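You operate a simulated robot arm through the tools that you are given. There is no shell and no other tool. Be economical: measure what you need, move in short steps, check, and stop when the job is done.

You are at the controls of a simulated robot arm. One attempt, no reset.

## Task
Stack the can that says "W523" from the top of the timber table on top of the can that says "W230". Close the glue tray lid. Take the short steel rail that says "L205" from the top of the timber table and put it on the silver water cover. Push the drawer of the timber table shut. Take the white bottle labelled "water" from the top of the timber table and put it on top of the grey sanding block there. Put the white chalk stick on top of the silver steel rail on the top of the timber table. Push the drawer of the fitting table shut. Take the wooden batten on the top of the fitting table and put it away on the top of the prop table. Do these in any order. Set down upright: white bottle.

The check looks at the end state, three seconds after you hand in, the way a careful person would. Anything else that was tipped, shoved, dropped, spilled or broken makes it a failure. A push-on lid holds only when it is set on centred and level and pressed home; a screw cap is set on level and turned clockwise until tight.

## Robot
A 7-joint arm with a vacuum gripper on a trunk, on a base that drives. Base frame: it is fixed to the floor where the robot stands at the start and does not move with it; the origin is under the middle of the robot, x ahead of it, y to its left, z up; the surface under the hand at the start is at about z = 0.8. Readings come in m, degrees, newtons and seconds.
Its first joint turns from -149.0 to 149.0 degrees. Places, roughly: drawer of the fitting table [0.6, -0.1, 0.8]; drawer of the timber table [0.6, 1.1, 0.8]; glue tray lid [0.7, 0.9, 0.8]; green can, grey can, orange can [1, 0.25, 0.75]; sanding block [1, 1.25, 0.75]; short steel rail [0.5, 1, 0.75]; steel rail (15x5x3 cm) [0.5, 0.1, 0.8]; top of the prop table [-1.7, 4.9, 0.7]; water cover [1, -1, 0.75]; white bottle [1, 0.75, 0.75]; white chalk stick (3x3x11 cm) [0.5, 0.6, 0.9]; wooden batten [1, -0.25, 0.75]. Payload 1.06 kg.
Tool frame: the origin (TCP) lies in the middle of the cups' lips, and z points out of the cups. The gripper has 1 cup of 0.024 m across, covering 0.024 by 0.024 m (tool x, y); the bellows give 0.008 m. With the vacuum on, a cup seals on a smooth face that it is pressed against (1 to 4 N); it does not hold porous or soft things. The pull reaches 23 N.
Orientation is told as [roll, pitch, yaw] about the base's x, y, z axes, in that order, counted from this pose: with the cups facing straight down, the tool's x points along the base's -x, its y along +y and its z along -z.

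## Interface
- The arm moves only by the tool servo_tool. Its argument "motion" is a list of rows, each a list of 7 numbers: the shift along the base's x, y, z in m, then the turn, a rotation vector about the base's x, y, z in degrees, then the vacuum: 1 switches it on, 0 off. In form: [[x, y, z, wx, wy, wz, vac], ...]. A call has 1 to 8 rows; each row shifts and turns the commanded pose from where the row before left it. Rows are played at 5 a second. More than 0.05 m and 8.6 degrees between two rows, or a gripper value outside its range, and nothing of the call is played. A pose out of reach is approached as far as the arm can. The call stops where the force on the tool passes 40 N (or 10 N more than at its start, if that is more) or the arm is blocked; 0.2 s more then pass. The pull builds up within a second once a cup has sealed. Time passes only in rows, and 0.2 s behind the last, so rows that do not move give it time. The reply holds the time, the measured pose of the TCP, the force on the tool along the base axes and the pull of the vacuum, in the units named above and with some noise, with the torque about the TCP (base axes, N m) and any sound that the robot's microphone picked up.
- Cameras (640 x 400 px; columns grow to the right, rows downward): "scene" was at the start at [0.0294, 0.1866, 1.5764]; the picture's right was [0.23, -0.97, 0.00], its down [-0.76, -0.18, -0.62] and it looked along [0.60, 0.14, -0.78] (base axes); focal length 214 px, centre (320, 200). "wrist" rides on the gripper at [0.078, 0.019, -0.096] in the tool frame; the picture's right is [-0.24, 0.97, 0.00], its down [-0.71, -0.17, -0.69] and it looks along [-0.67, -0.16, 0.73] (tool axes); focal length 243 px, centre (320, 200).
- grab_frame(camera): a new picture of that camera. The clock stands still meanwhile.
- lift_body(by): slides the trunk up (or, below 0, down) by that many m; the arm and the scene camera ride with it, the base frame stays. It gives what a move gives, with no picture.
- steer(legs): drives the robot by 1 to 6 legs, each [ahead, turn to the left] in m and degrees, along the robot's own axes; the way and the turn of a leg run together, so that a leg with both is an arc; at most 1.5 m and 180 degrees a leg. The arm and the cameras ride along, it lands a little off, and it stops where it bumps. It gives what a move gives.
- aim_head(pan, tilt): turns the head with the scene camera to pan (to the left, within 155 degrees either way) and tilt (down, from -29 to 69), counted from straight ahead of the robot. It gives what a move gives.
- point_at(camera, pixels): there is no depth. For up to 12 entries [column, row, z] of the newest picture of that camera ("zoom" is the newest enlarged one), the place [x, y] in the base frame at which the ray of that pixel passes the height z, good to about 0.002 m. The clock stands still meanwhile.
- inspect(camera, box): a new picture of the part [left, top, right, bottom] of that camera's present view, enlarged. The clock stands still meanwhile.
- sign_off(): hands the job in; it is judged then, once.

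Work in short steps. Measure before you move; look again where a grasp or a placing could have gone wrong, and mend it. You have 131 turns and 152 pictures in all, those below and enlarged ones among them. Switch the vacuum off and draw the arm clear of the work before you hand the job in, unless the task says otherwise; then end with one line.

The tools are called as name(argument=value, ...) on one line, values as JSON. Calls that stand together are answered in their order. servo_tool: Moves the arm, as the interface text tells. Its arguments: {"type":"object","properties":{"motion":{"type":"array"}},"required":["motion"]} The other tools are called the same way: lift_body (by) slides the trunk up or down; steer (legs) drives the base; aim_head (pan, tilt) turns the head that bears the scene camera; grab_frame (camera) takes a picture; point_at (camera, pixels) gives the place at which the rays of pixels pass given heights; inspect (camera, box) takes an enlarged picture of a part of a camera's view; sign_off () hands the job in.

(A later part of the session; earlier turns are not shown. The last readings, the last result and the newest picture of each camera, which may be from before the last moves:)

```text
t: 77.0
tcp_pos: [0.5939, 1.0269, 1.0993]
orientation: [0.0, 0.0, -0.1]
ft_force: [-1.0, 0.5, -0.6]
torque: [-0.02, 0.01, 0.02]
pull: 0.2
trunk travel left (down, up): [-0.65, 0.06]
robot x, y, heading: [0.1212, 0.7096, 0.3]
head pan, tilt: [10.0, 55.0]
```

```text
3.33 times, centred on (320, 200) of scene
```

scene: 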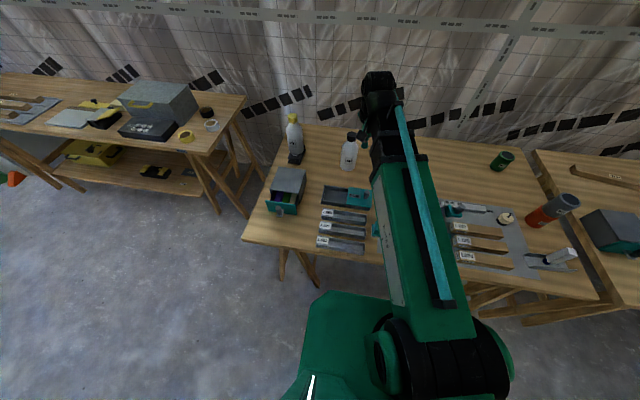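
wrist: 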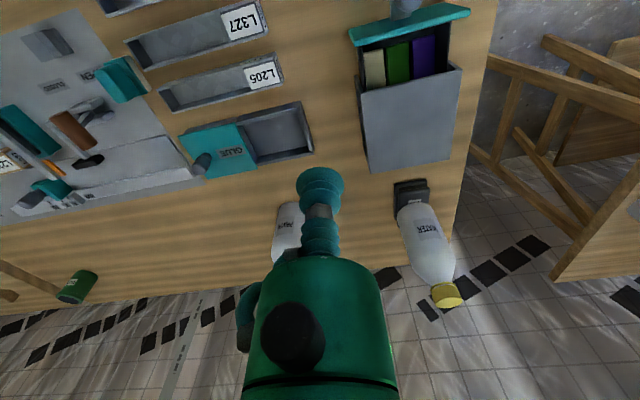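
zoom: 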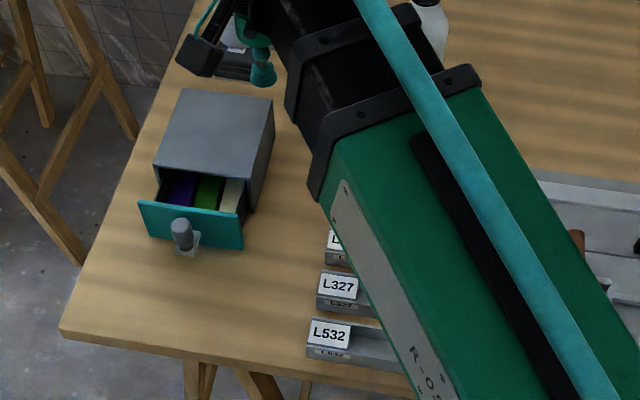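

I enlarge the lid end and the drawer in the wrist view.

inspect(camera="wrist", box=[170, 90, 330, 190])

inspect(camera="wrist", box=[330, 0, 490, 100])

point_at(camera="zoom", pixels=[[80, 140, 0.86], [560, 50, 0.86], [80, 170, 0.87], [560, 50, 0.87], [300, 20, 0.83], [130, 350, 0.88], [520, 270, 0.88]])

```text
4.00 times, centred on (250, 140) of wrist
```

zoom: 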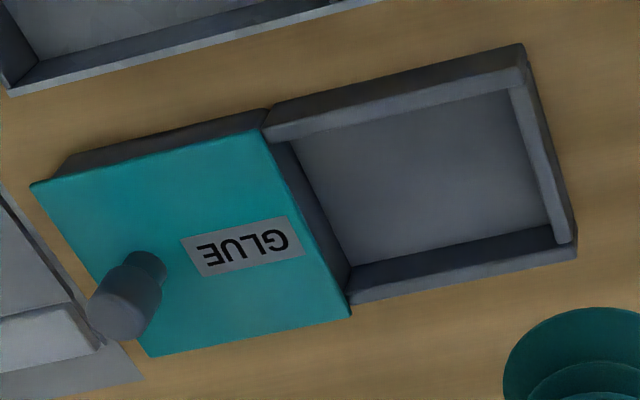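

```text
4.00 times, centred on (410, 50) of wrist
```

zoom: 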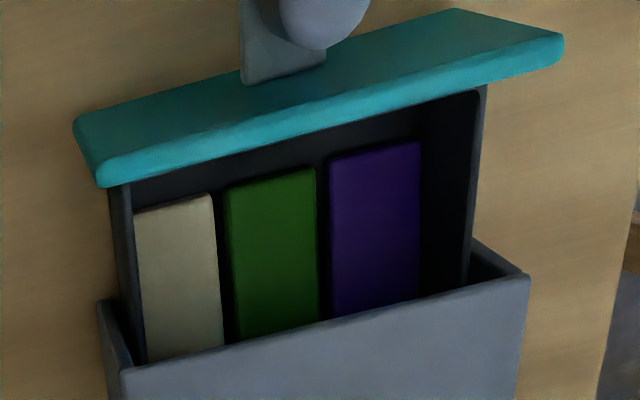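

```text
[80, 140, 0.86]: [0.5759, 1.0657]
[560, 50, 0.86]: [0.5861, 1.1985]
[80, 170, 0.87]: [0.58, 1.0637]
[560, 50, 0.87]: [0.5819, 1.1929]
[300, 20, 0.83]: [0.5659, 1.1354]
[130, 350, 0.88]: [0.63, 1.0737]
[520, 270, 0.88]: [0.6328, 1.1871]
```

inspect(camera="wrist", box=[170, 90, 330, 190])

point_at(camera="zoom", pixels=[[30, 185, 0.815], [30, 185, 0.81], [73, 155, 0.78], [52, 178, 0.805], [352, 315, 0.815], [265, 108, 0.8], [262, 130, 0.815], [350, 293, 0.8], [148, 357, 0.815]])

```text
4.00 times, centred on (250, 140) of wrist
```

zoom: 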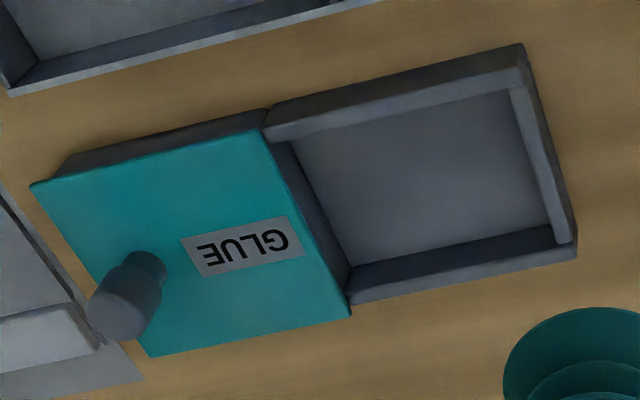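

```text
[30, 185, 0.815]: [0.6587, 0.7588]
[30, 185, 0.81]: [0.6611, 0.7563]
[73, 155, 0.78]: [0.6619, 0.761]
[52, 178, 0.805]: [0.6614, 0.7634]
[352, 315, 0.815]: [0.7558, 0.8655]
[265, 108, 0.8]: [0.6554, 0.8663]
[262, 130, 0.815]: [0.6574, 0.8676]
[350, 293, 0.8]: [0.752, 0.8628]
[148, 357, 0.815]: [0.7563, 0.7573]
```

Lid covers the compartment evenly (lid 0.758–0.866 over 0.762–0.866): closed. For the drawer, I check the space in front against the short rails' ends.

grab_frame(camera="scene")

point_at(camera="scene", pixels=[[319, 237, 0.8], [321, 222, 0.8], [295, 210, 0.83], [286, 198, 0.84], [284, 210, 0.83], [243, 236, 0.78]])

```text
74 pictures are left
```

scene: 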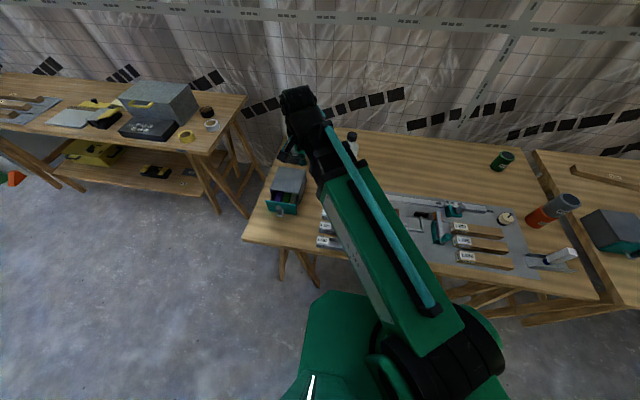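

```text
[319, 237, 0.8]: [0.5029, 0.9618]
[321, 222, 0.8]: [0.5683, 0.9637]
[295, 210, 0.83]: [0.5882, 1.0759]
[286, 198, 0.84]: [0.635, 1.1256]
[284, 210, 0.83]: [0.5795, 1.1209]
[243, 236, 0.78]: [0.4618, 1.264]
```

Space is clear. I go in front of the knob (0.478, 1.13) and descend.

servo_tool(motion=[[-0.03, 0.035, 0, 0, 0, 0, 0], [-0.03, 0.035, 0, 0, 0, 0, 0], [-0.035, 0.033, 0, 0, 0, 0, 0], [-0.02, 0, -0.04, 0, 0, 0, 0], [0, 0, -0.05, 0, 0, 0, 0], [0, 0, -0.05, 0, 0, 0, 0], [0, 0, -0.05, 0, 0, 0, 0], [0, 0, -0.05, 0, 0, 0, 0]])

servo_tool(motion=[[0, 0, -0.034, 0, 0, 0, 0], [0, 0, 0, 0, 0, 0, 0]])

grab_frame(camera="wrist")

```text
t: 78.8
tcp_pos: [0.4817, 1.1289, 0.8562]
orientation: [0.1, 0.0, 0.0]
ft_force: [0.2, 0.0, -0.3]
torque: [0.0, 0.02, 0.02]
pull: 0.0
trunk travel left (down, up): [-0.65, 0.06]
robot x, y, heading: [0.1223, 0.712, 0.2]
head pan, tilt: [10.0, 55.0]
```

```text
t: 79.3
tcp_pos: [0.4832, 1.1302, 0.8232]
orientation: [0.1, 0.0, -0.1]
ft_force: [0.2, -0.5, 0.3]
torque: [-0.01, 0.01, -0.01]
pull: 0.1
trunk travel left (down, up): [-0.65, 0.06]
robot x, y, heading: [0.1196, 0.7115, 0.2]
head pan, tilt: [10.0, 55.0]
```

```text
73 pictures are left
```

wrist: 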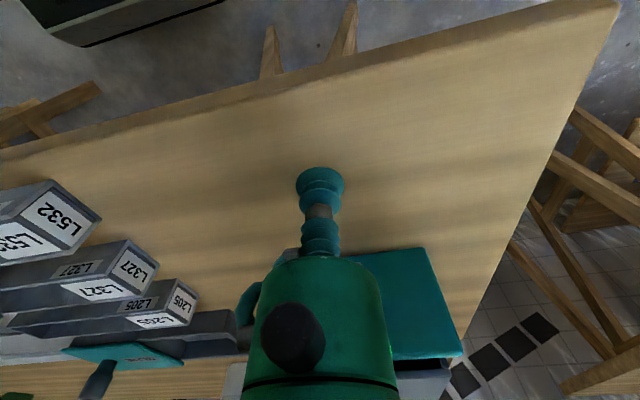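

Aligned with the drawer front. I push +x.

servo_tool(motion=[[0.015, 0, 0, 0, 0, 0, 0], [0.01, 0, 0, 0, 0, 0, 0], [0.01, 0, 0, 0, 0, 0, 0], [0.01, 0, 0, 0, 0, 0, 0], [0.008, 0, 0, 0, 0, 0, 0], [0.006, 0, 0, 0, 0, 0, 0], [0.005, 0, 0, 0, 0, 0, 0]])

grab_frame(camera="wrist")

```text
t: 81.0
tcp_pos: [0.5471, 1.1295, 0.8245]
orientation: [0.0, -0.1, 0.1]
ft_force: [0.4, 0.0, -0.4]
torque: [0.02, 0.0, -0.02]
pull: 0.1
trunk travel left (down, up): [-0.65, 0.06]
robot x, y, heading: [0.1187, 0.7095, 0.3]
head pan, tilt: [10.0, 55.0]
```

```text
72 pictures are left
```

wrist: 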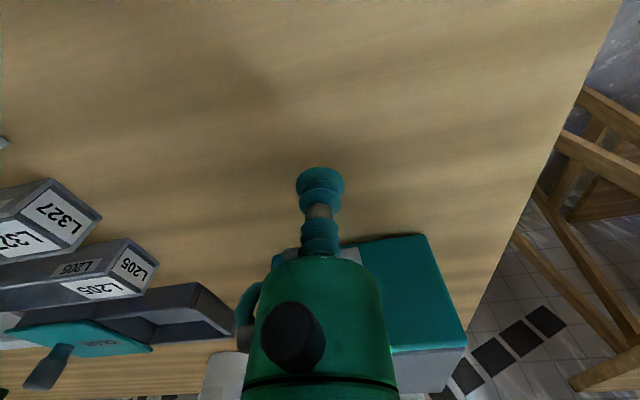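

Nearly home. A few more small steps until the force rises.

servo_tool(motion=[[0.004, 0, 0, 0, 0, 0, 0], [0.004, 0, 0, 0, 0, 0, 0], [0.004, 0, 0, 0, 0, 0, 0], [0.004, 0, 0, 0, 0, 0, 0]])

inspect(camera="wrist", box=[260, 200, 500, 400])

```text
t: 81.9
tcp_pos: [0.5539, 1.1292, 0.825]
orientation: [0.1, 0.6, 0.2]
ft_force: [-14.1, 3.7, 4.7]
torque: [-0.23, -1.01, 0.2]
pull: 0.0
trunk travel left (down, up): [-0.65, 0.06]
robot x, y, heading: [0.1168, 0.7122, 0.6]
head pan, tilt: [10.0, 55.0]
stopped in row 4: the force on the tool passed its limit at 44 N (the readings are from after the stop); the commanded pose is now the measured one
```

```text
2.00 times, centred on (380, 300) of wrist
```

zoom: 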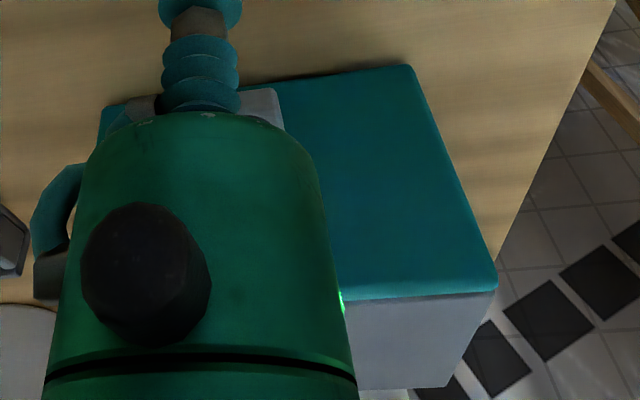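

Shut. I retreat, rise, and then back the base up to reach the short rail L205.

servo_tool(motion=[[-0.03, 0, 0, 0, -0.6, 0, 0], [-0.035, 0, 0, 0, 0, 0, 0], [0, 0, 0.05, 0, 0, 0, 0], [0, 0, 0.05, 0, 0, 0, 0], [0, 0, 0.05, 0, 0, 0, 0], [0, 0, 0.05, 0, 0, 0, 0], [0, 0, 0.05, 0, 0, 0, 0], [0, 0, 0.02, 0, 0, 0, 0]])

steer(legs=[[-0.15, 0]])

servo_tool(motion=[[0.04, -0.03, 0, 0, 0, 0, 0], [0.04, -0.03, 0, 0, 0, 0, 0], [0.04, -0.03, 0, 0, 0, 0, 0], [0.04, -0.03, 0, 0, 0, 0, 0], [0.04, -0.03, 0, 0, 0, 0, 0], [0.02, -0.03, 0, 0, 0, 0, 0]])

grab_frame(camera="wrist")

```text
t: 83.7
tcp_pos: [0.49, 1.1306, 1.0947]
orientation: [0.0, -0.1, 0.2]
ft_force: [0.0, -0.5, -0.1]
torque: [0.02, -0.01, 0.02]
pull: 0.0
trunk travel left (down, up): [-0.65, 0.06]
robot x, y, heading: [0.116, 0.7107, 0.8]
head pan, tilt: [10.0, 55.0]
```

```text
t: 85.1
tcp_pos: [0.3384, 1.1291, 1.0937]
orientation: [0.0, -0.2, 0.2]
ft_force: [0.1, -0.2, -0.5]
torque: [0.01, 0.0, 0.02]
pull: 0.0
trunk travel left (down, up): [-0.65, 0.06]
robot x, y, heading: [-0.0384, 0.708, 0.5]
head pan, tilt: [10.0, 55.0]
```

```text
t: 86.5
tcp_pos: [0.5585, 0.9491, 1.0958]
orientation: [0.0, -0.1, 0.1]
ft_force: [-0.6, 0.2, 0.5]
torque: [0.02, 0.0, -0.02]
pull: 0.1
trunk travel left (down, up): [-0.65, 0.06]
robot x, y, heading: [-0.0339, 0.7105, 0.7]
head pan, tilt: [10.0, 55.0]
```

```text
70 pictures are left
```

wrist: 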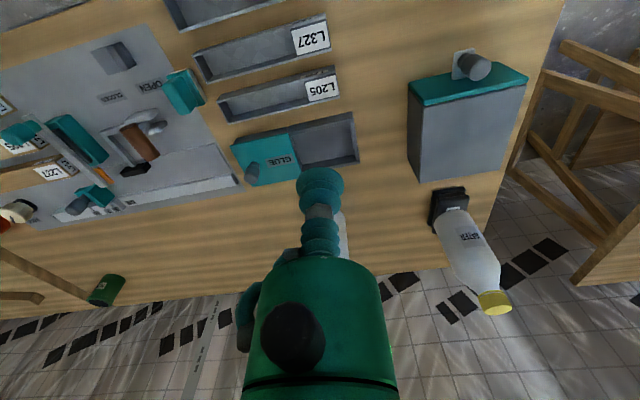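

Drawer is shut and L205 is visible around (280, 95). I enlarge and measure it.

inspect(camera="wrist", box=[210, 55, 350, 130])

point_at(camera="zoom", pixels=[[60, 255, 0.805], [75, 315, 0.805], [570, 62, 0.805], [590, 195, 0.805], [420, 190, 0.79], [100, 280, 0.785], [42, 215, 0.805]])

```text
4.57 times, centred on (280, 92) of wrist
```

zoom: 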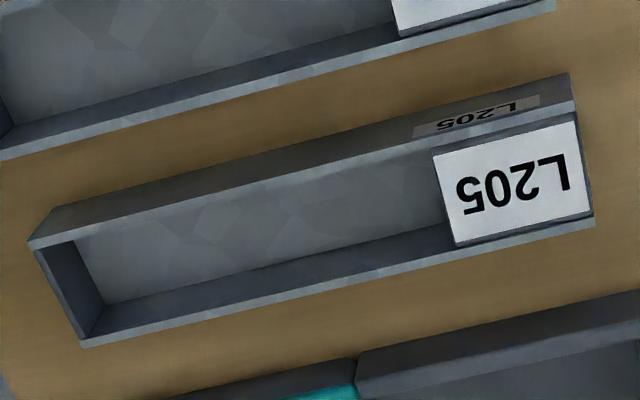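

```text
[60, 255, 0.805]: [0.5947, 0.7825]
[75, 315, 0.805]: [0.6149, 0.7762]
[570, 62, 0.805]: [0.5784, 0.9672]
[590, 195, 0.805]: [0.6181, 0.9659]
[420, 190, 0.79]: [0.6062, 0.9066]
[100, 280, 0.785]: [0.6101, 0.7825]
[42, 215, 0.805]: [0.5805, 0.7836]
```

point_at(camera="zoom", pixels=[[30, 245, 0.81], [82, 346, 0.81], [575, 108, 0.81], [596, 224, 0.81], [300, 258, 0.783], [335, 288, 0.81], [298, 187, 0.81], [433, 150, 0.81], [455, 245, 0.81]])

```text
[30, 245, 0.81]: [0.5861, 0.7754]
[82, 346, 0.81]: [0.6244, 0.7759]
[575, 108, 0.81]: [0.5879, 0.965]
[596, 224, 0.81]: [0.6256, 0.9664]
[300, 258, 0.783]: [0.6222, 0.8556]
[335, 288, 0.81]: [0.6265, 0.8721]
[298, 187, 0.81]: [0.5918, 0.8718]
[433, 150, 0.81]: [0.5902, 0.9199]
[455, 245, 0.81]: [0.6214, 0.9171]
```

Rail: x 0.586–0.6255, y 0.775–0.966. I'll grip the channel floor at (0.606, 0.878); first a hover at 0.87 to verify.

servo_tool(motion=[[0.024, -0.036, 0, 0, 0, 0, 0], [0.0235, -0.035, 0, 0, 0, 0, 0], [0, 0, -0.05, 0, 0, 0, 0], [0, 0, -0.05, 0, 0, 0, 0], [0, 0, -0.05, 0, 0, 0, 0], [0, 0, -0.05, 0, 0, 0, 0], [0, 0, -0.025, 0, 0, 0, 0], [0, 0, 0, 0, 0, 0, 0]])

inspect(camera="wrist", box=[200, 60, 440, 220])

```text
t: 88.3
tcp_pos: [0.6048, 0.8791, 0.8698]
orientation: [0.0, -0.1, 0.3]
ft_force: [0.1, 0.4, -0.2]
torque: [0.01, -0.01, -0.01]
pull: 0.1
trunk travel left (down, up): [-0.65, 0.06]
robot x, y, heading: [-0.0337, 0.7075, 0.6]
head pan, tilt: [10.0, 55.0]
```

```text
2.50 times, centred on (320, 140) of wrist
```

zoom: 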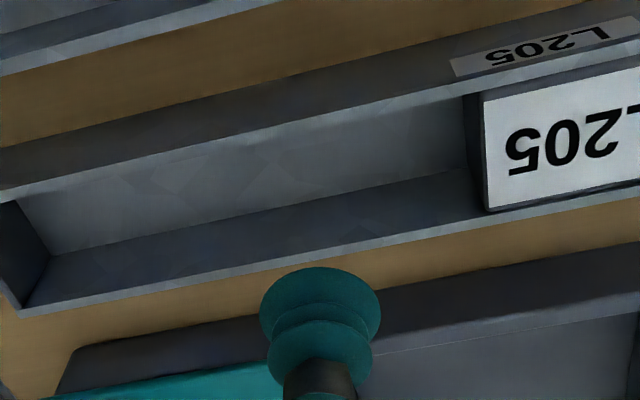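

point_at(camera="zoom", pixels=[[320, 113, 0.81], [320, 121, 0.81], [320, 243, 0.81], [320, 255, 0.81], [320, 205, 0.783], [470, 90, 0.81], [485, 210, 0.81], [5, 197, 0.81], [20, 315, 0.81]])

```text
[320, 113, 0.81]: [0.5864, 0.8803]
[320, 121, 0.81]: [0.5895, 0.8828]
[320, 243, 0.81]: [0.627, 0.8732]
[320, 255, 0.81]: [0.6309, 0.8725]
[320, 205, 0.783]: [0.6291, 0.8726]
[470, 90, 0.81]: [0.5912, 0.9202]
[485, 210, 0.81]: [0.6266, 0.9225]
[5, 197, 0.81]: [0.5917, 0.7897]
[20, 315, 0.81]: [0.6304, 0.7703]
```

Inner channel centre ≈0.608. I shift +3 mm and descend into the channel with vacuum on.

servo_tool(motion=[[0.003, 0, -0.03, 0, 0, 0, 1], [0, 0, -0.03, 0, 0, 0, 1], [0, 0, -0.01, 0, 0, 0, 1], [0, 0, -0.004, 0, 0, 0, 1], [0, 0, -0.003, 0, 0, 0, 1], [0, 0, 0, 0, 0, 0, 1]])

```text
t: 89.0
tcp_pos: [0.6106, 0.8772, 0.8178]
orientation: [0.1, -0.9, 0.3]
ft_force: [2.4, 1.4, 42.2]
torque: [-0.03, -0.41, 0.04]
pull: 0.1
trunk travel left (down, up): [-0.65, 0.06]
robot x, y, heading: [-0.032, 0.7096, 0.4]
head pan, tilt: [10.0, 55.0]
stopped in row 3: the force on the tool passed its limit at 70 N (the readings are from after the stop); the commanded pose is now the measured one
```

Contact early, on the +x side: the cup hit the far wall's rim. I rise and look again.

servo_tool(motion=[[0, 0, 0.01, 0, 0.9, 0, 0], [0, 0, 0.03, 0, 0, 0, 0], [0, 0, 0.0, 0, 0, 0, 0]])

inspect(camera="wrist", box=[200, 60, 440, 220])

point_at(camera="zoom", pixels=[[320, 200, 0.81], [320, 270, 0.86]])

```text
t: 89.8
tcp_pos: [0.6105, 0.8782, 0.8531]
orientation: [0.1, 0.3, 0.3]
ft_force: [0.4, -0.6, -0.8]
torque: [0.01, -0.01, -0.03]
pull: 0.1
trunk travel left (down, up): [-0.65, 0.06]
robot x, y, heading: [-0.0364, 0.7093, 0.4]
head pan, tilt: [10.0, 55.0]
```

```text
2.50 times, centred on (320, 140) of wrist
```

zoom: 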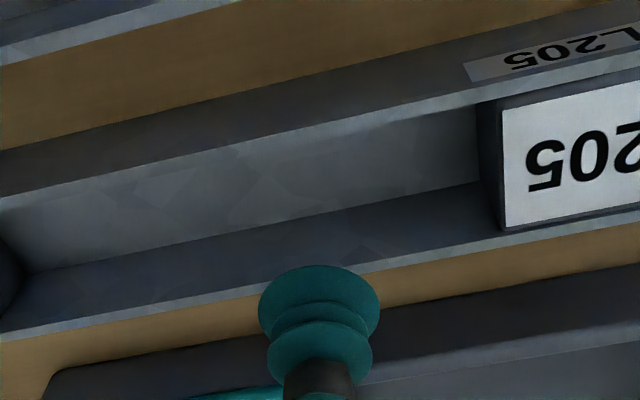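

```text
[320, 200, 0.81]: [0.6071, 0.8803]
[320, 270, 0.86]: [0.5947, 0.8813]
```

point_at(camera="zoom", pixels=[[250, 145, 0.81], [250, 155, 0.81], [250, 285, 0.81], [250, 297, 0.81], [250, 238, 0.783], [250, 155, 0.815], [250, 285, 0.815]])

```text
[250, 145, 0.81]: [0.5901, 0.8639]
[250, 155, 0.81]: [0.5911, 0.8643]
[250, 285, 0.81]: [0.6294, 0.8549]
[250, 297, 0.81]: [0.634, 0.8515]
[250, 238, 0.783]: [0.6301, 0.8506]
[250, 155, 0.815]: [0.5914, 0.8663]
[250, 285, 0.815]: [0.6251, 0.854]
```

Geometry suggests the cup should fit, so I need the rail's true height and inner width. I rise for a better view.

servo_tool(motion=[[0.03, 0, 0.04, 0, 0, 0, 0], [0.03, 0, 0.04, 0, 0, 0, 0], [0.0, 0, 0.0, 0, 0, 0, 0]])

inspect(camera="wrist", box=[200, 0, 440, 120])

```text
t: 90.6
tcp_pos: [0.6717, 0.8782, 0.9343]
orientation: [0.1, 0.4, 0.2]
ft_force: [0.4, 0.3, 0.3]
torque: [-0.02, -0.03, 0.01]
pull: 0.1
trunk travel left (down, up): [-0.65, 0.06]
robot x, y, heading: [-0.035, 0.7086, 0.5]
head pan, tilt: [10.0, 55.0]
```

```text
2.67 times, centred on (320, 60) of wrist
```

zoom: 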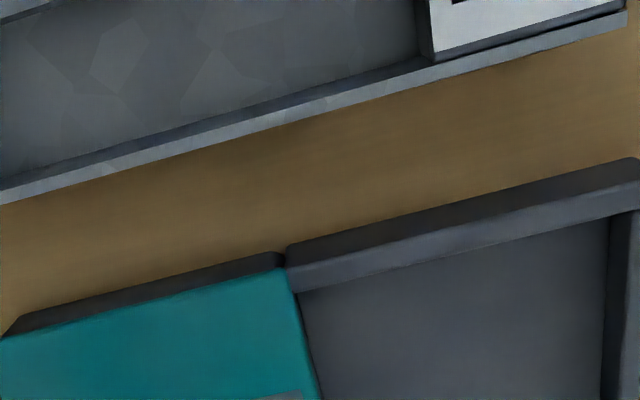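

point_at(camera="zoom", pixels=[[200, 133, 0.81], [200, 133, 0.82], [200, 151, 0.81], [200, 151, 0.82], [200, 122, 0.783], [435, 60, 0.81], [5, 30, 0.785]])

```text
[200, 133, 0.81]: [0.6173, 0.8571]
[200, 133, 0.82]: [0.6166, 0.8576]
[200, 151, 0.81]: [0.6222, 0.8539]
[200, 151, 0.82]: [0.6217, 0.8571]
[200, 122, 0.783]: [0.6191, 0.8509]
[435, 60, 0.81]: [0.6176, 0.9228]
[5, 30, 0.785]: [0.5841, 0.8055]
```

Far wall inner face is at x≈0.617 (near-vertical ray, reliable). I step back 4 cm to see the near wall the same way.

servo_tool(motion=[[-0.035, 0, 0.02, 0, 0, 0, 0], [0, 0, 0.0, 0, 0, 0, 0]])

inspect(camera="wrist", box=[200, 0, 440, 120])

```text
t: 91.2
tcp_pos: [0.6358, 0.8776, 0.953]
orientation: [0.1, 0.4, 0.2]
ft_force: [-0.3, -0.1, -0.6]
torque: [0.05, 0.03, 0.0]
pull: 0.0
trunk travel left (down, up): [-0.65, 0.06]
robot x, y, heading: [-0.0312, 0.7126, 0.6]
head pan, tilt: [10.0, 55.0]
```

```text
2.67 times, centred on (320, 60) of wrist
```

zoom: 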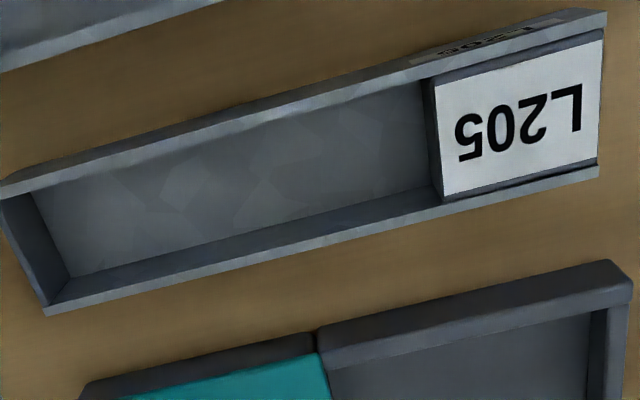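

point_at(camera="zoom", pixels=[[250, 113, 0.81], [250, 127, 0.81], [250, 240, 0.81], [250, 254, 0.81], [250, 220, 0.783], [430, 72, 0.81], [445, 203, 0.81], [604, 28, 0.81], [597, 178, 0.81], [0, 195, 0.81], [45, 312, 0.81], [515, 115, 0.81]])

```text
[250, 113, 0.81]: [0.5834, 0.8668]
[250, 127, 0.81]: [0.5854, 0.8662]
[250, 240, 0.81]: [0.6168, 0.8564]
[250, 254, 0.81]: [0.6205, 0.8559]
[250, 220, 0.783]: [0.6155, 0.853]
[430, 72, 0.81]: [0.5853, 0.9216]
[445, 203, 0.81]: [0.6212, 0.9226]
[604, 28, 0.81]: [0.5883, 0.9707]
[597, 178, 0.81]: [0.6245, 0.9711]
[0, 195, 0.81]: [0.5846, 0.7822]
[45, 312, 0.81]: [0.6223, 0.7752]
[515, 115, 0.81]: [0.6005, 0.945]
```

Inner walls at 0.586 and 0.617, so the centre is 0.602 — I had been 6 mm too far. I realign and descend carefully.

servo_tool(motion=[[-0.034, 0, -0.03, 0, -0.4, 0, 1], [0, 0, -0.04, 0, 0, 0, 1], [0, 0, -0.04, 0, 0, 0, 1], [0, 0, -0.01, 0, 0, 0, 1], [0, 0, 0, 0, 0, 0, 1]])

servo_tool(motion=[[0, 0, -0.01, 0, 0, 0, 1], [0, 0, -0.01, 0, 0, 0, 1], [0, 0, -0.01, 0, 0, 0, 1], [0, 0, -0.004, 0, 0, 0, 1], [0, 0, 0, 0, 0, 0, 1]])

```text
t: 92.4
tcp_pos: [0.6023, 0.8774, 0.8337]
orientation: [0.1, 0.0, 0.2]
ft_force: [-0.1, 0.4, -0.5]
torque: [0.03, -0.01, 0.01]
pull: 0.0
trunk travel left (down, up): [-0.65, 0.06]
robot x, y, heading: [-0.034, 0.7096, 0.3]
head pan, tilt: [10.0, 55.0]
```

```text
t: 93.6
tcp_pos: [0.6025, 0.8772, 0.8011]
orientation: [0.2, -0.2, 0.2]
ft_force: [6.2, 0.8, 15.6]
torque: [-0.05, 0.03, 0.03]
pull: 23.2
trunk travel left (down, up): [-0.65, 0.06]
robot x, y, heading: [-0.0327, 0.7079, 0.6]
head pan, tilt: [10.0, 55.0]
```

Sealed (23 N) on the floor. I lift and check balance.

servo_tool(motion=[[0, 0, 0.005, 0, 0, 0, 1], [0, 0, 0.005, 0, 0, 0, 1], [0, 0, 0.01, 0, 0, 0, 1], [0, 0, 0.02, 0, 0, 0, 1], [0, 0, 0.03, 0, 0, 0, 1], [0, 0, 0, 0, 0, 0, 1]])

grab_frame(camera="wrist")

```text
t: 95.0
tcp_pos: [0.6021, 0.8782, 0.8701]
orientation: [0.1, 0.0, 0.2]
ft_force: [-0.4, 1.3, -0.9]
torque: [-0.03, -0.04, -0.06]
pull: 23.3
trunk travel left (down, up): [-0.65, 0.06]
robot x, y, heading: [-0.034, 0.708, 0.2]
head pan, tilt: [10.0, 55.0]
```

```text
64 pictures are left
```

wrist: 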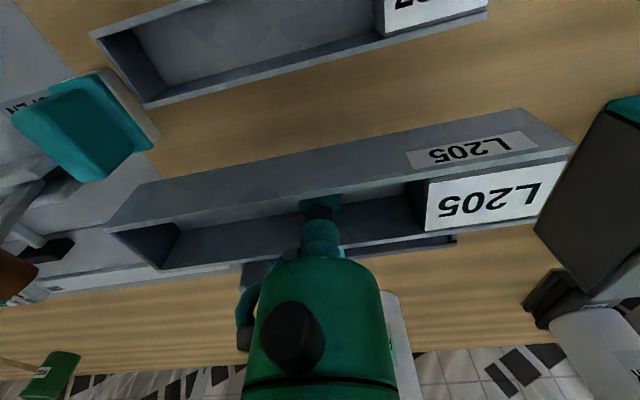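

Held level and light. I raise it and drive over to the fitting table's far end for the water cover.

servo_tool(motion=[[0, 0, 0.05, 0, 0, 0, 1], [0, 0, 0.05, 0, 0, 0, 1], [0, 0, 0.05, 0, 0, 0, 1], [0, 0, 0.05, 0, 0, 0, 1], [0, 0, 0.04, 0, 0, 0, 1]])

steer(legs=[[0, -90], [0.8, 0], [0.75, 0], [0, 90], [0.1, 0]])

grab_frame(camera="scene")

grab_frame(camera="wrist")

```text
t: 96.2
tcp_pos: [0.6038, 0.8772, 1.1096]
orientation: [0.1, 0.0, 0.2]
ft_force: [-0.5, 0.4, -1.6]
torque: [-0.05, -0.01, 0.0]
pull: 22.4
trunk travel left (down, up): [-0.65, 0.06]
robot x, y, heading: [-0.0348, 0.7115, 0.3]
head pan, tilt: [10.0, 55.0]
```

```text
t: 112.6
tcp_pos: [0.7419, -0.642, 1.1101]
orientation: [0.1, 0.1, 3.5]
ft_force: [0.7, -0.3, -1.3]
torque: [-0.03, 0.03, 0.01]
pull: 22.8
trunk travel left (down, up): [-0.65, 0.06]
robot x, y, heading: [0.1148, -0.8458, 3.5]
head pan, tilt: [10.0, 55.0]
```

```text
63 pictures are left
```

scene: 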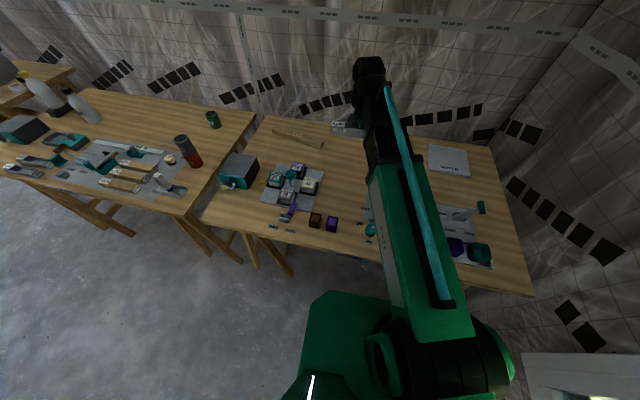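

```text
62 pictures are left
```

wrist: 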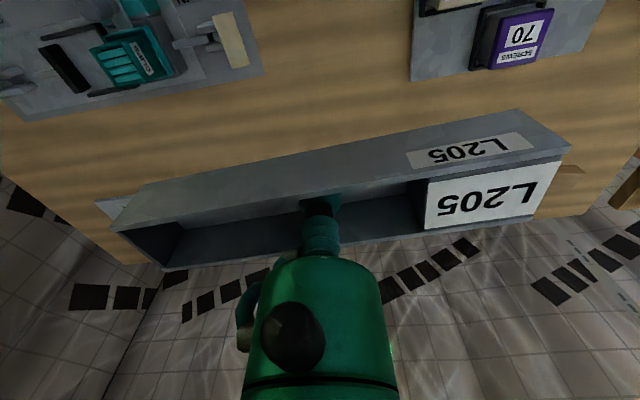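

The water cover is at scene (448,160). I measure its corners.

inspect(camera="scene", box=[410, 130, 490, 190])

```text
6.67 times, centred on (450, 160) of scene
```

zoom: 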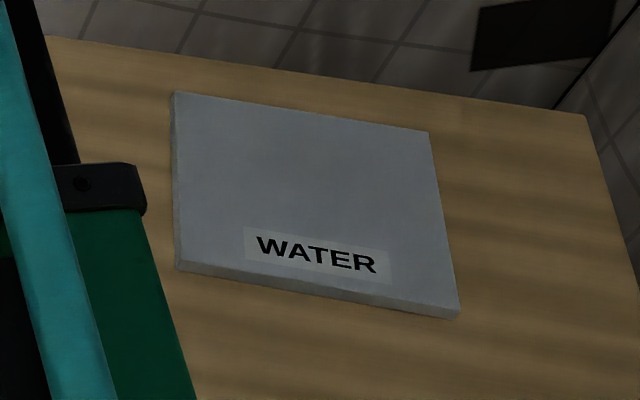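

point_at(camera="zoom", pixels=[[175, 93, 0.795], [428, 131, 0.795], [457, 310, 0.795], [178, 263, 0.795], [312, 198, 0.795]])

```text
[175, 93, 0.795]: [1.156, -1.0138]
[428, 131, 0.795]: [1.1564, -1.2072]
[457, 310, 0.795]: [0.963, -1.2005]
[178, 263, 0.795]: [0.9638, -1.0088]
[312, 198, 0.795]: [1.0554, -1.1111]
```

Cover centre ≈ (1.06, −1.108), 19×19 cm: slightly out of reach. I shift the base about 0.19 m toward −y.

steer(legs=[[0, -93.5], [0.19, 0], [0, 90], [0.03, 0]])

grab_frame(camera="wrist")

```text
t: 117.5
tcp_pos: [0.2962, -1.5226, 1.1093]
orientation: [0.0, 1.0, -88.6]
ft_force: [-0.9, 8.5, 2.1]
torque: [-0.81, 0.02, -0.15]
pull: 23.4
trunk travel left (down, up): [-0.65, 0.06]
robot x, y, heading: [0.1176, -0.8982, -88.3]
head pan, tilt: [10.0, 55.0]
stopped in leg 2: the force on the tool passed its limit at 96 N (the readings are from after the stop); the commanded pose is now the measured one
```

```text
60 pictures are left
```

wrist: 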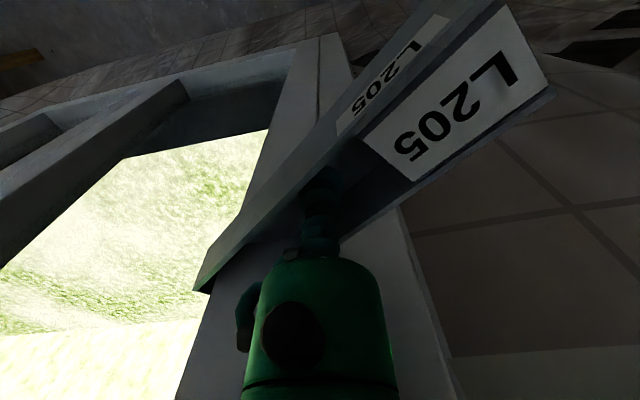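

The rail bumped the wall and twisted in the cup but is still held (23 N). I back off, then turn left to safety.

steer(legs=[[-0.12, 0], [0, 88]])

grab_frame(camera="wrist")

```text
t: 122.3
tcp_pos: [0.753, -0.6636, 1.1077]
orientation: [0.1, 0.9, -4.5]
ft_force: [-0.4, 0.8, 0.2]
torque: [-0.05, -0.03, -0.02]
pull: 23.0
trunk travel left (down, up): [-0.65, 0.06]
robot x, y, heading: [0.1129, -0.7795, -4.4]
head pan, tilt: [10.0, 55.0]
```

```text
59 pictures are left
```

wrist: 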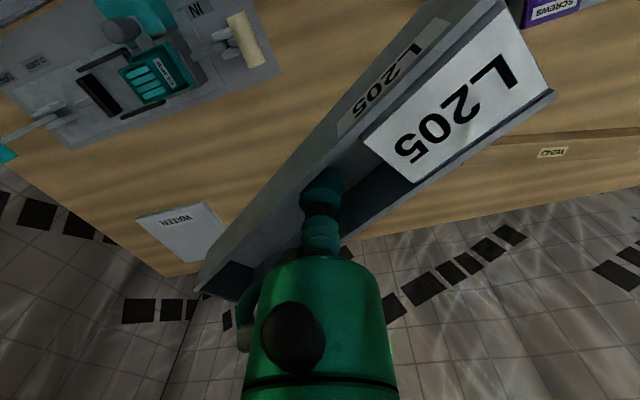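

Rail is still held, twisted ≈40°, which fits the cover along its diagonal. To shift −y safely I turn left, drive backwards, then turn right so the arm never points at the wall.

steer(legs=[[0, 94.4], [-0.24, 0], [0, -90], [0.02, 0]])

servo_tool(motion=[[0.03, -0.03, 0, 0, -0.9, 0, 1], [0.03, -0.03, 0, 0, 0, 0, 1], [0.03, -0.03, 0, 0, 0, 0, 1], [0, 0, 0, 0, 0, 0, 1]])

grab_frame(camera="wrist")

grab_frame(camera="scene")

```text
t: 130.4
tcp_pos: [0.5133, -0.5047, 1.1084]
orientation: [0.0, 1.0, 37.0]
ft_force: [0.2, 0.1, -1.0]
torque: [0.0, 0.0, -0.02]
pull: 23.0
trunk travel left (down, up): [-0.65, 0.06]
robot x, y, heading: [0.107, -1.0116, 38.6]
head pan, tilt: [10.0, 55.0]
stopped in leg 3: the robot was blocked; the commanded pose is now the measured one
```

```text
t: 131.4
tcp_pos: [0.6011, -0.5932, 1.1067]
orientation: [-0.4, 0.3, 37.0]
ft_force: [-0.5, 0.1, -0.3]
torque: [0.01, -0.01, -0.04]
pull: 23.0
trunk travel left (down, up): [-0.65, 0.06]
robot x, y, heading: [0.108, -1.0096, 38.7]
head pan, tilt: [10.0, 55.0]
```

```text
58 pictures are left
```

wrist: 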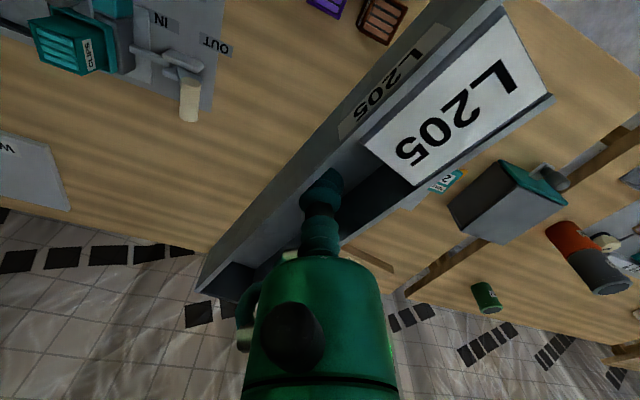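

```text
57 pictures are left
```

scene: 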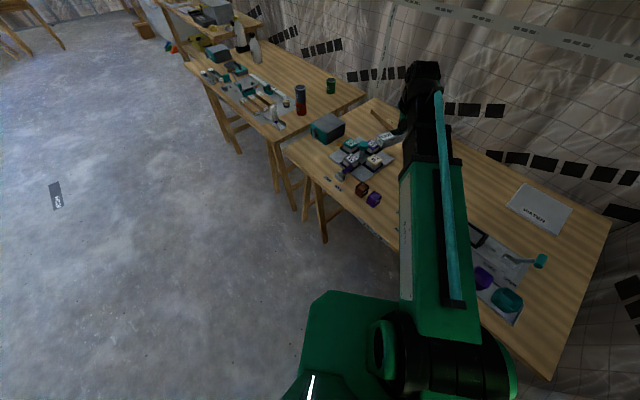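

The base is blocked at heading 38° but the cover is within arm's reach (≈0.93) from here. I carry the rail across with the arm, turning the tool back by ≈33°.

servo_tool(motion=[[0.03, -0.036, 0, 0, 0, -8.2, 1], [0.03, -0.036, 0, 0, 0, -8.2, 1], [0.03, -0.036, 0, 0, 0, -8.2, 1], [0.03, -0.036, 0, 0, 0, -8.2, 1], [0.03, -0.036, 0, 0, 0, 0, 1], [0.03, -0.036, 0, 0, 0, 0, 1], [0.03, -0.036, 0, 0, 0, 0, 1], [0.03, -0.036, 0, 0, 0, 0, 1]])

servo_tool(motion=[[0.03, -0.036, 0, 0.4, -0.3, 0, 1], [0.03, -0.036, 0, 0, 0, 0, 1], [0.03, -0.036, 0, 0, 0, 0, 1], [0.03, -0.036, 0, 0, 0, 0, 1], [0, 0, 0, 0, 0, 0, 1]])

grab_frame(camera="wrist")

```text
t: 133.2
tcp_pos: [0.841, -0.8838, 1.1088]
orientation: [-0.4, 0.2, 4.2]
ft_force: [-0.5, 0.0, -1.5]
torque: [0.0, -0.03, 0.04]
pull: 22.5
trunk travel left (down, up): [-0.65, 0.06]
robot x, y, heading: [0.1085, -1.008, 38.3]
head pan, tilt: [10.0, 55.0]
```

```text
t: 134.4
tcp_pos: [0.9626, -1.0222, 1.1082]
orientation: [-0.2, 0.0, 4.2]
ft_force: [-0.4, -0.4, 0.0]
torque: [-0.06, -0.05, 0.0]
pull: 22.8
trunk travel left (down, up): [-0.65, 0.06]
robot x, y, heading: [0.1039, -1.0136, 38.3]
head pan, tilt: [10.0, 55.0]
```

```text
56 pictures are left
```

wrist: 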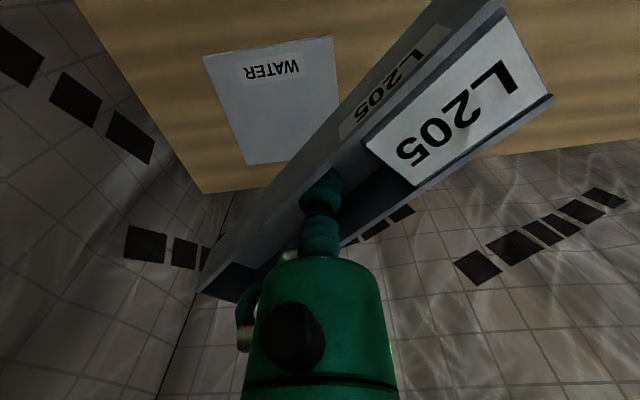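

Cover corners at about (203,57), (333,35), (247,165).

point_at(camera="wrist", pixels=[[203, 57, 0.795], [333, 35, 0.795], [247, 165, 0.795], [260, 98, 0.795], [335, 70, 0.795], [200, 290, 1.09], [250, 300, 1.12], [555, 95, 1.12], [440, 0, 1.12]])

```text
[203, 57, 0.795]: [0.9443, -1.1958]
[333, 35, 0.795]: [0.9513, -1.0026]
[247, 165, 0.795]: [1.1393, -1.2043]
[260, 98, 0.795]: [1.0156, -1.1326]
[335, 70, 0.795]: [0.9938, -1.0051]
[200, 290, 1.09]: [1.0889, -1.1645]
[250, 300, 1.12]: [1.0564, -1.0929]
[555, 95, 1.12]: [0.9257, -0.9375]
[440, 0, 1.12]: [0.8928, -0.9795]
```

Cover centre ≈ (1.046, −1.104). I put the TCP at (1.041, −1.100) and lower to 0.87.

servo_tool(motion=[[0.026, -0.026, 0, 0, 0, 0, 1], [0.026, -0.026, 0, 0, 0, 0, 1], [0.026, -0.026, -0.02, 0, 0, 0, 1], [0, 0, -0.05, 0, 0, 0, 1], [0, 0, -0.05, 0, 0, 0, 1], [0, 0, -0.05, 0, 0, 0, 1], [0, 0, -0.05, 0, 0, 0, 1], [0, 0, -0.018, 0, 0, 0, 1]])

grab_frame(camera="wrist")

aim_head(pan=-35, tilt=40)

grab_frame(camera="scene")

```text
t: 136.2
tcp_pos: [1.0382, -1.102, 0.8703]
orientation: [0.0, -0.1, 4.1]
ft_force: [-0.6, -0.7, -0.9]
torque: [-0.03, -0.03, -0.02]
pull: 22.9
trunk travel left (down, up): [-0.65, 0.06]
robot x, y, heading: [0.1091, -1.0157, 38.4]
head pan, tilt: [10.0, 55.0]
```

```text
55 pictures are left
```

wrist: 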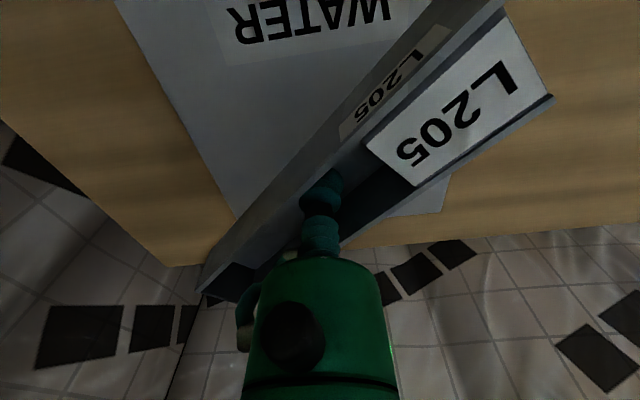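

```text
t: 137.3
tcp_pos: [1.0389, -1.1026, 0.8706]
orientation: [-0.1, 0.0, 4.2]
ft_force: [0.2, 0.0, -0.3]
torque: [-0.03, -0.02, 0.02]
pull: 22.7
trunk travel left (down, up): [-0.65, 0.06]
robot x, y, heading: [0.108, -1.0089, 38.3]
head pan, tilt: [-35.0, 40.0]
```

```text
54 pictures are left
```

scene: 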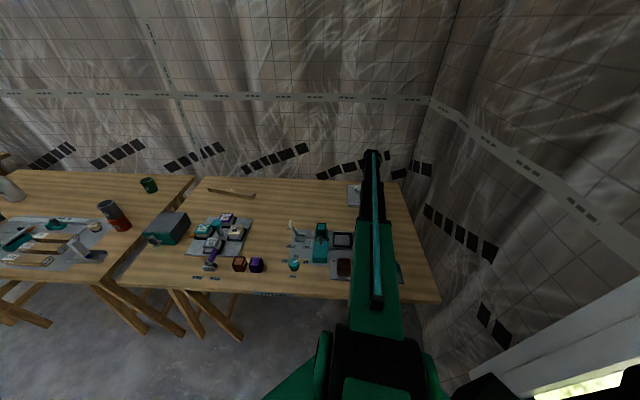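

I lower to 0.835 and check the alignment with the cover.

servo_tool(motion=[[0, 0, -0.02, 0, 0, 0, 1], [0, 0, -0.015, 0, 0, 0, 1], [0, 0, 0, 0, 0, 0, 1]])

grab_frame(camera="wrist")

point_at(camera="wrist", pixels=[[200, 290, 0.82], [268, 290, 0.85], [450, 175, 0.795], [235, 215, 0.795], [553, 97, 0.85], [505, 5, 0.85], [195, 290, 0.85]])

```text
t: 138.1
tcp_pos: [1.0399, -1.1025, 0.8349]
orientation: [-0.1, -0.1, 4.3]
ft_force: [1.5, -0.3, -1.5]
torque: [-0.02, -0.02, 0.03]
pull: 23.0
trunk travel left (down, up): [-0.65, 0.06]
robot x, y, heading: [0.1058, -1.01, 38.2]
head pan, tilt: [-35.0, 40.0]
```

```text
53 pictures are left
```

wrist: 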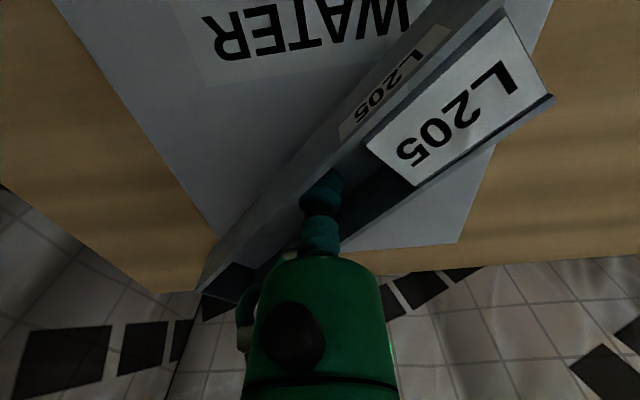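

```text
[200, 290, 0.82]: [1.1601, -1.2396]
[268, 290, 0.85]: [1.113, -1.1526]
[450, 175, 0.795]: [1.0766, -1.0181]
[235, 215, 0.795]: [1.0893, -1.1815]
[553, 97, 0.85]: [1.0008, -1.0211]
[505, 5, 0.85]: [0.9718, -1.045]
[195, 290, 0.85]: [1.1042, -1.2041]
```

point_at(camera="wrist", pixels=[[120, 90, 0.795], [210, 225, 0.795], [545, 20, 0.795], [493, 155, 0.795], [458, 243, 0.795], [345, 250, 0.795], [55, 5, 0.795], [195, 290, 0.845], [200, 295, 0.815], [500, 3, 0.845], [553, 97, 0.845], [235, 308, 0.815]])

```text
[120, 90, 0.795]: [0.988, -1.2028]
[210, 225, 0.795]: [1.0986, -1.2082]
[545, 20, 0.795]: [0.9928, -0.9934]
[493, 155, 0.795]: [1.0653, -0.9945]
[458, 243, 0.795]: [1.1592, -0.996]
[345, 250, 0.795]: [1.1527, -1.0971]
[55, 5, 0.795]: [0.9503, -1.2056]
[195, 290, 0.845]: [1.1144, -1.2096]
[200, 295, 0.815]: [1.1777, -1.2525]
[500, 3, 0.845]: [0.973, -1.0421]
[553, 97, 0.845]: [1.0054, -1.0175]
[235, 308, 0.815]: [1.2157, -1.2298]
```

Rail footprint lies inside the cover; I nudge +6 mm in y and x, then lower to contact.

servo_tool(motion=[[0.006, 0.006, -0.005, 0, 0, 0, 1], [0, 0, -0.006, 0, 0, 0, 1], [0, 0, -0.004, 0, 0, 0, 1], [0, 0, -0.002, 0, 0, 0, 1], [0, 0, 0, 0, 0, 0, 1]])

```text
t: 139.3
tcp_pos: [1.0462, -1.0972, 0.8176]
orientation: [-0.1, -0.1, 4.2]
ft_force: [0.6, -0.5, -1.1]
torque: [-0.04, -0.01, -0.01]
pull: 23.0
trunk travel left (down, up): [-0.65, 0.06]
robot x, y, heading: [0.1074, -1.0124, 38.3]
head pan, tilt: [-35.0, 40.0]
```

No contact yet at 0.8176; I continue in 2 mm steps.

servo_tool(motion=[[0, 0, -0.002, 0, 0, 0, 1], [0, 0, -0.002, 0, 0, 0, 1], [0, 0, -0.001, 0, 0, 0, 1], [0, 0, 0, 0, 0, 0, 1]])

```text
t: 140.3
tcp_pos: [1.046, -1.0981, 0.8148]
orientation: [-0.1, -0.2, 4.3]
ft_force: [1.5, -0.8, 10.1]
torque: [0.01, -0.02, 0.01]
pull: 22.7
trunk travel left (down, up): [-0.65, 0.06]
robot x, y, heading: [0.1066, -1.0092, 38.5]
head pan, tilt: [-35.0, 40.0]
```

Contact (10 N). I release and rise straight out of the channel.

servo_tool(motion=[[0, 0, 0.001, 0, 0, 0, 0], [0, 0, 0, 0, 0, 0, 0], [0, 0, 0, 0, 0, 0, 0], [0, 0, 0.005, 0, 0, 0, 0], [0, 0, 0.02, 0, 0, 0, 0], [0, 0, 0.05, 0, 0, 0, 0], [0, 0, 0.05, 0, 0, 0, 0], [-0.03, 0.0, 0.04, 0, 0, 0, 0]])

grab_frame(camera="wrist")

```text
t: 142.1
tcp_pos: [1.0164, -1.098, 0.9806]
orientation: [-0.1, -0.1, 4.2]
ft_force: [-0.4, 0.0, -0.2]
torque: [0.01, 0.04, 0.01]
pull: 0.1
trunk travel left (down, up): [-0.65, 0.06]
robot x, y, heading: [0.1059, -1.0119, 38.4]
head pan, tilt: [-35.0, 40.0]
```

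```text
52 pictures are left
```

wrist: 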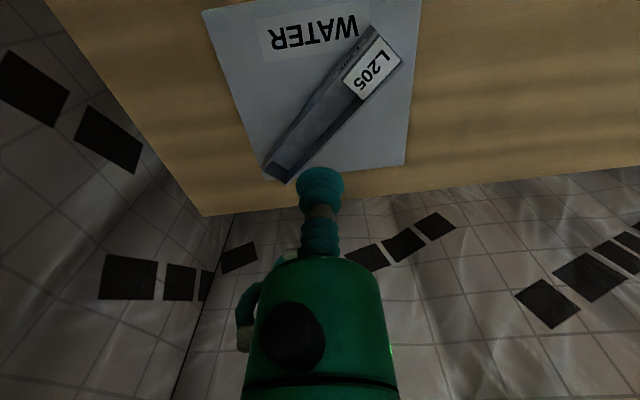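

Rail L205 rests on the cover. Next the batten: I raise the arm, and drive to about (0.12, −0.25).

servo_tool(motion=[[-0.02, 0.01, 0.04, 0, 0, 0, 0], [-0.02, 0.01, 0.04, 0, 0, 0, 0], [-0.02, 0.01, 0.04, 0, 0, 0, 0], [-0.045, 0.01, 0.01, 0, 0, 0, 0], [-0.045, 0.01, 0, 0, 0, 0, 0], [-0.045, 0.01, 0, 0, 0, 0, 0], [-0.045, 0.01, 0, 0, 0, 0, 0], [-0.045, 0.01, 0, 0, 0, 0, 0]])

steer(legs=[[0, 51.5], [0.76, 0], [0, -90], [0.02, 0]])

aim_head(pan=0, tilt=45)

grab_frame(camera="scene")

grab_frame(camera="wrist")

```text
t: 143.9
tcp_pos: [0.7295, -1.0177, 1.1086]
orientation: [-0.2, -0.2, 4.2]
ft_force: [0.1, 0.2, -0.4]
torque: [-0.02, 0.01, -0.04]
pull: 0.1
trunk travel left (down, up): [-0.65, 0.06]
robot x, y, heading: [0.1084, -1.0106, 38.4]
head pan, tilt: [-35.0, 40.0]
```

```text
t: 154.6
tcp_pos: [0.6056, -0.6497, 1.1086]
orientation: [-0.2, -0.1, -35.1]
ft_force: [0.4, -0.5, 0.2]
torque: [0.01, 0.0, 0.03]
pull: 0.1
trunk travel left (down, up): [-0.65, 0.06]
robot x, y, heading: [0.1226, -0.2525, -0.7]
head pan, tilt: [-35.0, 40.0]
```

```text
t: 155.6
tcp_pos: [0.6043, -0.6492, 1.1088]
orientation: [-0.1, -0.1, -35.1]
ft_force: [0.0, 0.4, 0.3]
torque: [0.03, 0.0, 0.01]
pull: 0.1
trunk travel left (down, up): [-0.65, 0.06]
robot x, y, heading: [0.1233, -0.2474, -0.8]
head pan, tilt: [0.0, 45.0]
```

```text
51 pictures are left
```

scene: 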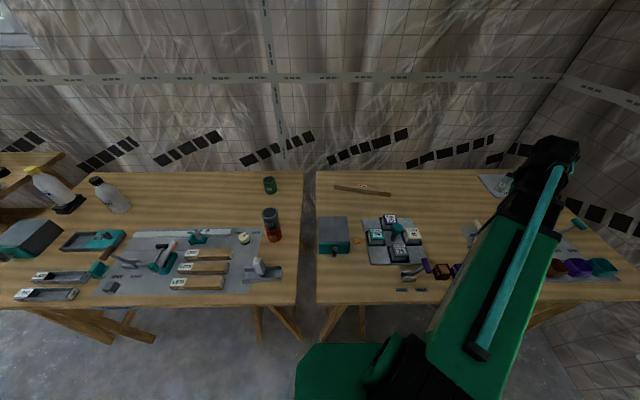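

```text
50 pictures are left
```

wrist: 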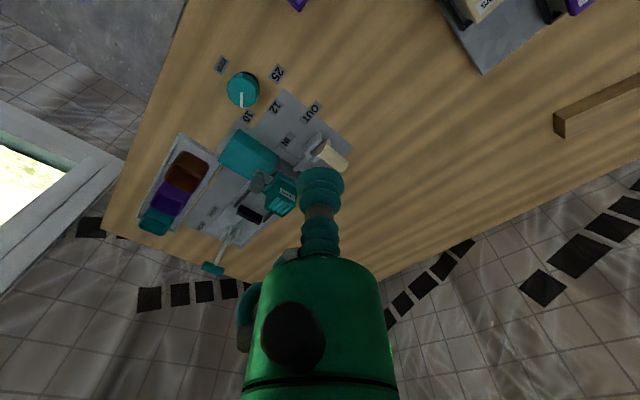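

Batten at scene (362,190). I enlarge and measure its ends.

inspect(camera="scene", box=[320, 170, 410, 210])

point_at(camera="zoom", pixels=[[98, 102, 0.8], [510, 160, 0.8], [310, 130, 0.8]])

```text
7.11 times, centred on (365, 190) of scene
```

zoom: 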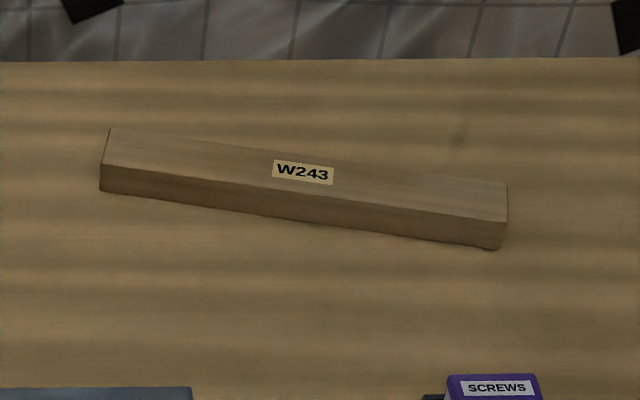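

```text
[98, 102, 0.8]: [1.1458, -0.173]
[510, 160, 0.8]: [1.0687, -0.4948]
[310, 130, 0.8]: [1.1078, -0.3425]
```

point_at(camera="zoom", pixels=[[110, 130, 0.805], [105, 165, 0.805], [505, 222, 0.805], [508, 184, 0.805], [303, 176, 0.805]])

```text
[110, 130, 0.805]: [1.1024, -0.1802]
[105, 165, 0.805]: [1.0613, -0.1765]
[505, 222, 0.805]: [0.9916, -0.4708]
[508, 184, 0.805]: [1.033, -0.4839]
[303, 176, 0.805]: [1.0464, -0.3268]
```

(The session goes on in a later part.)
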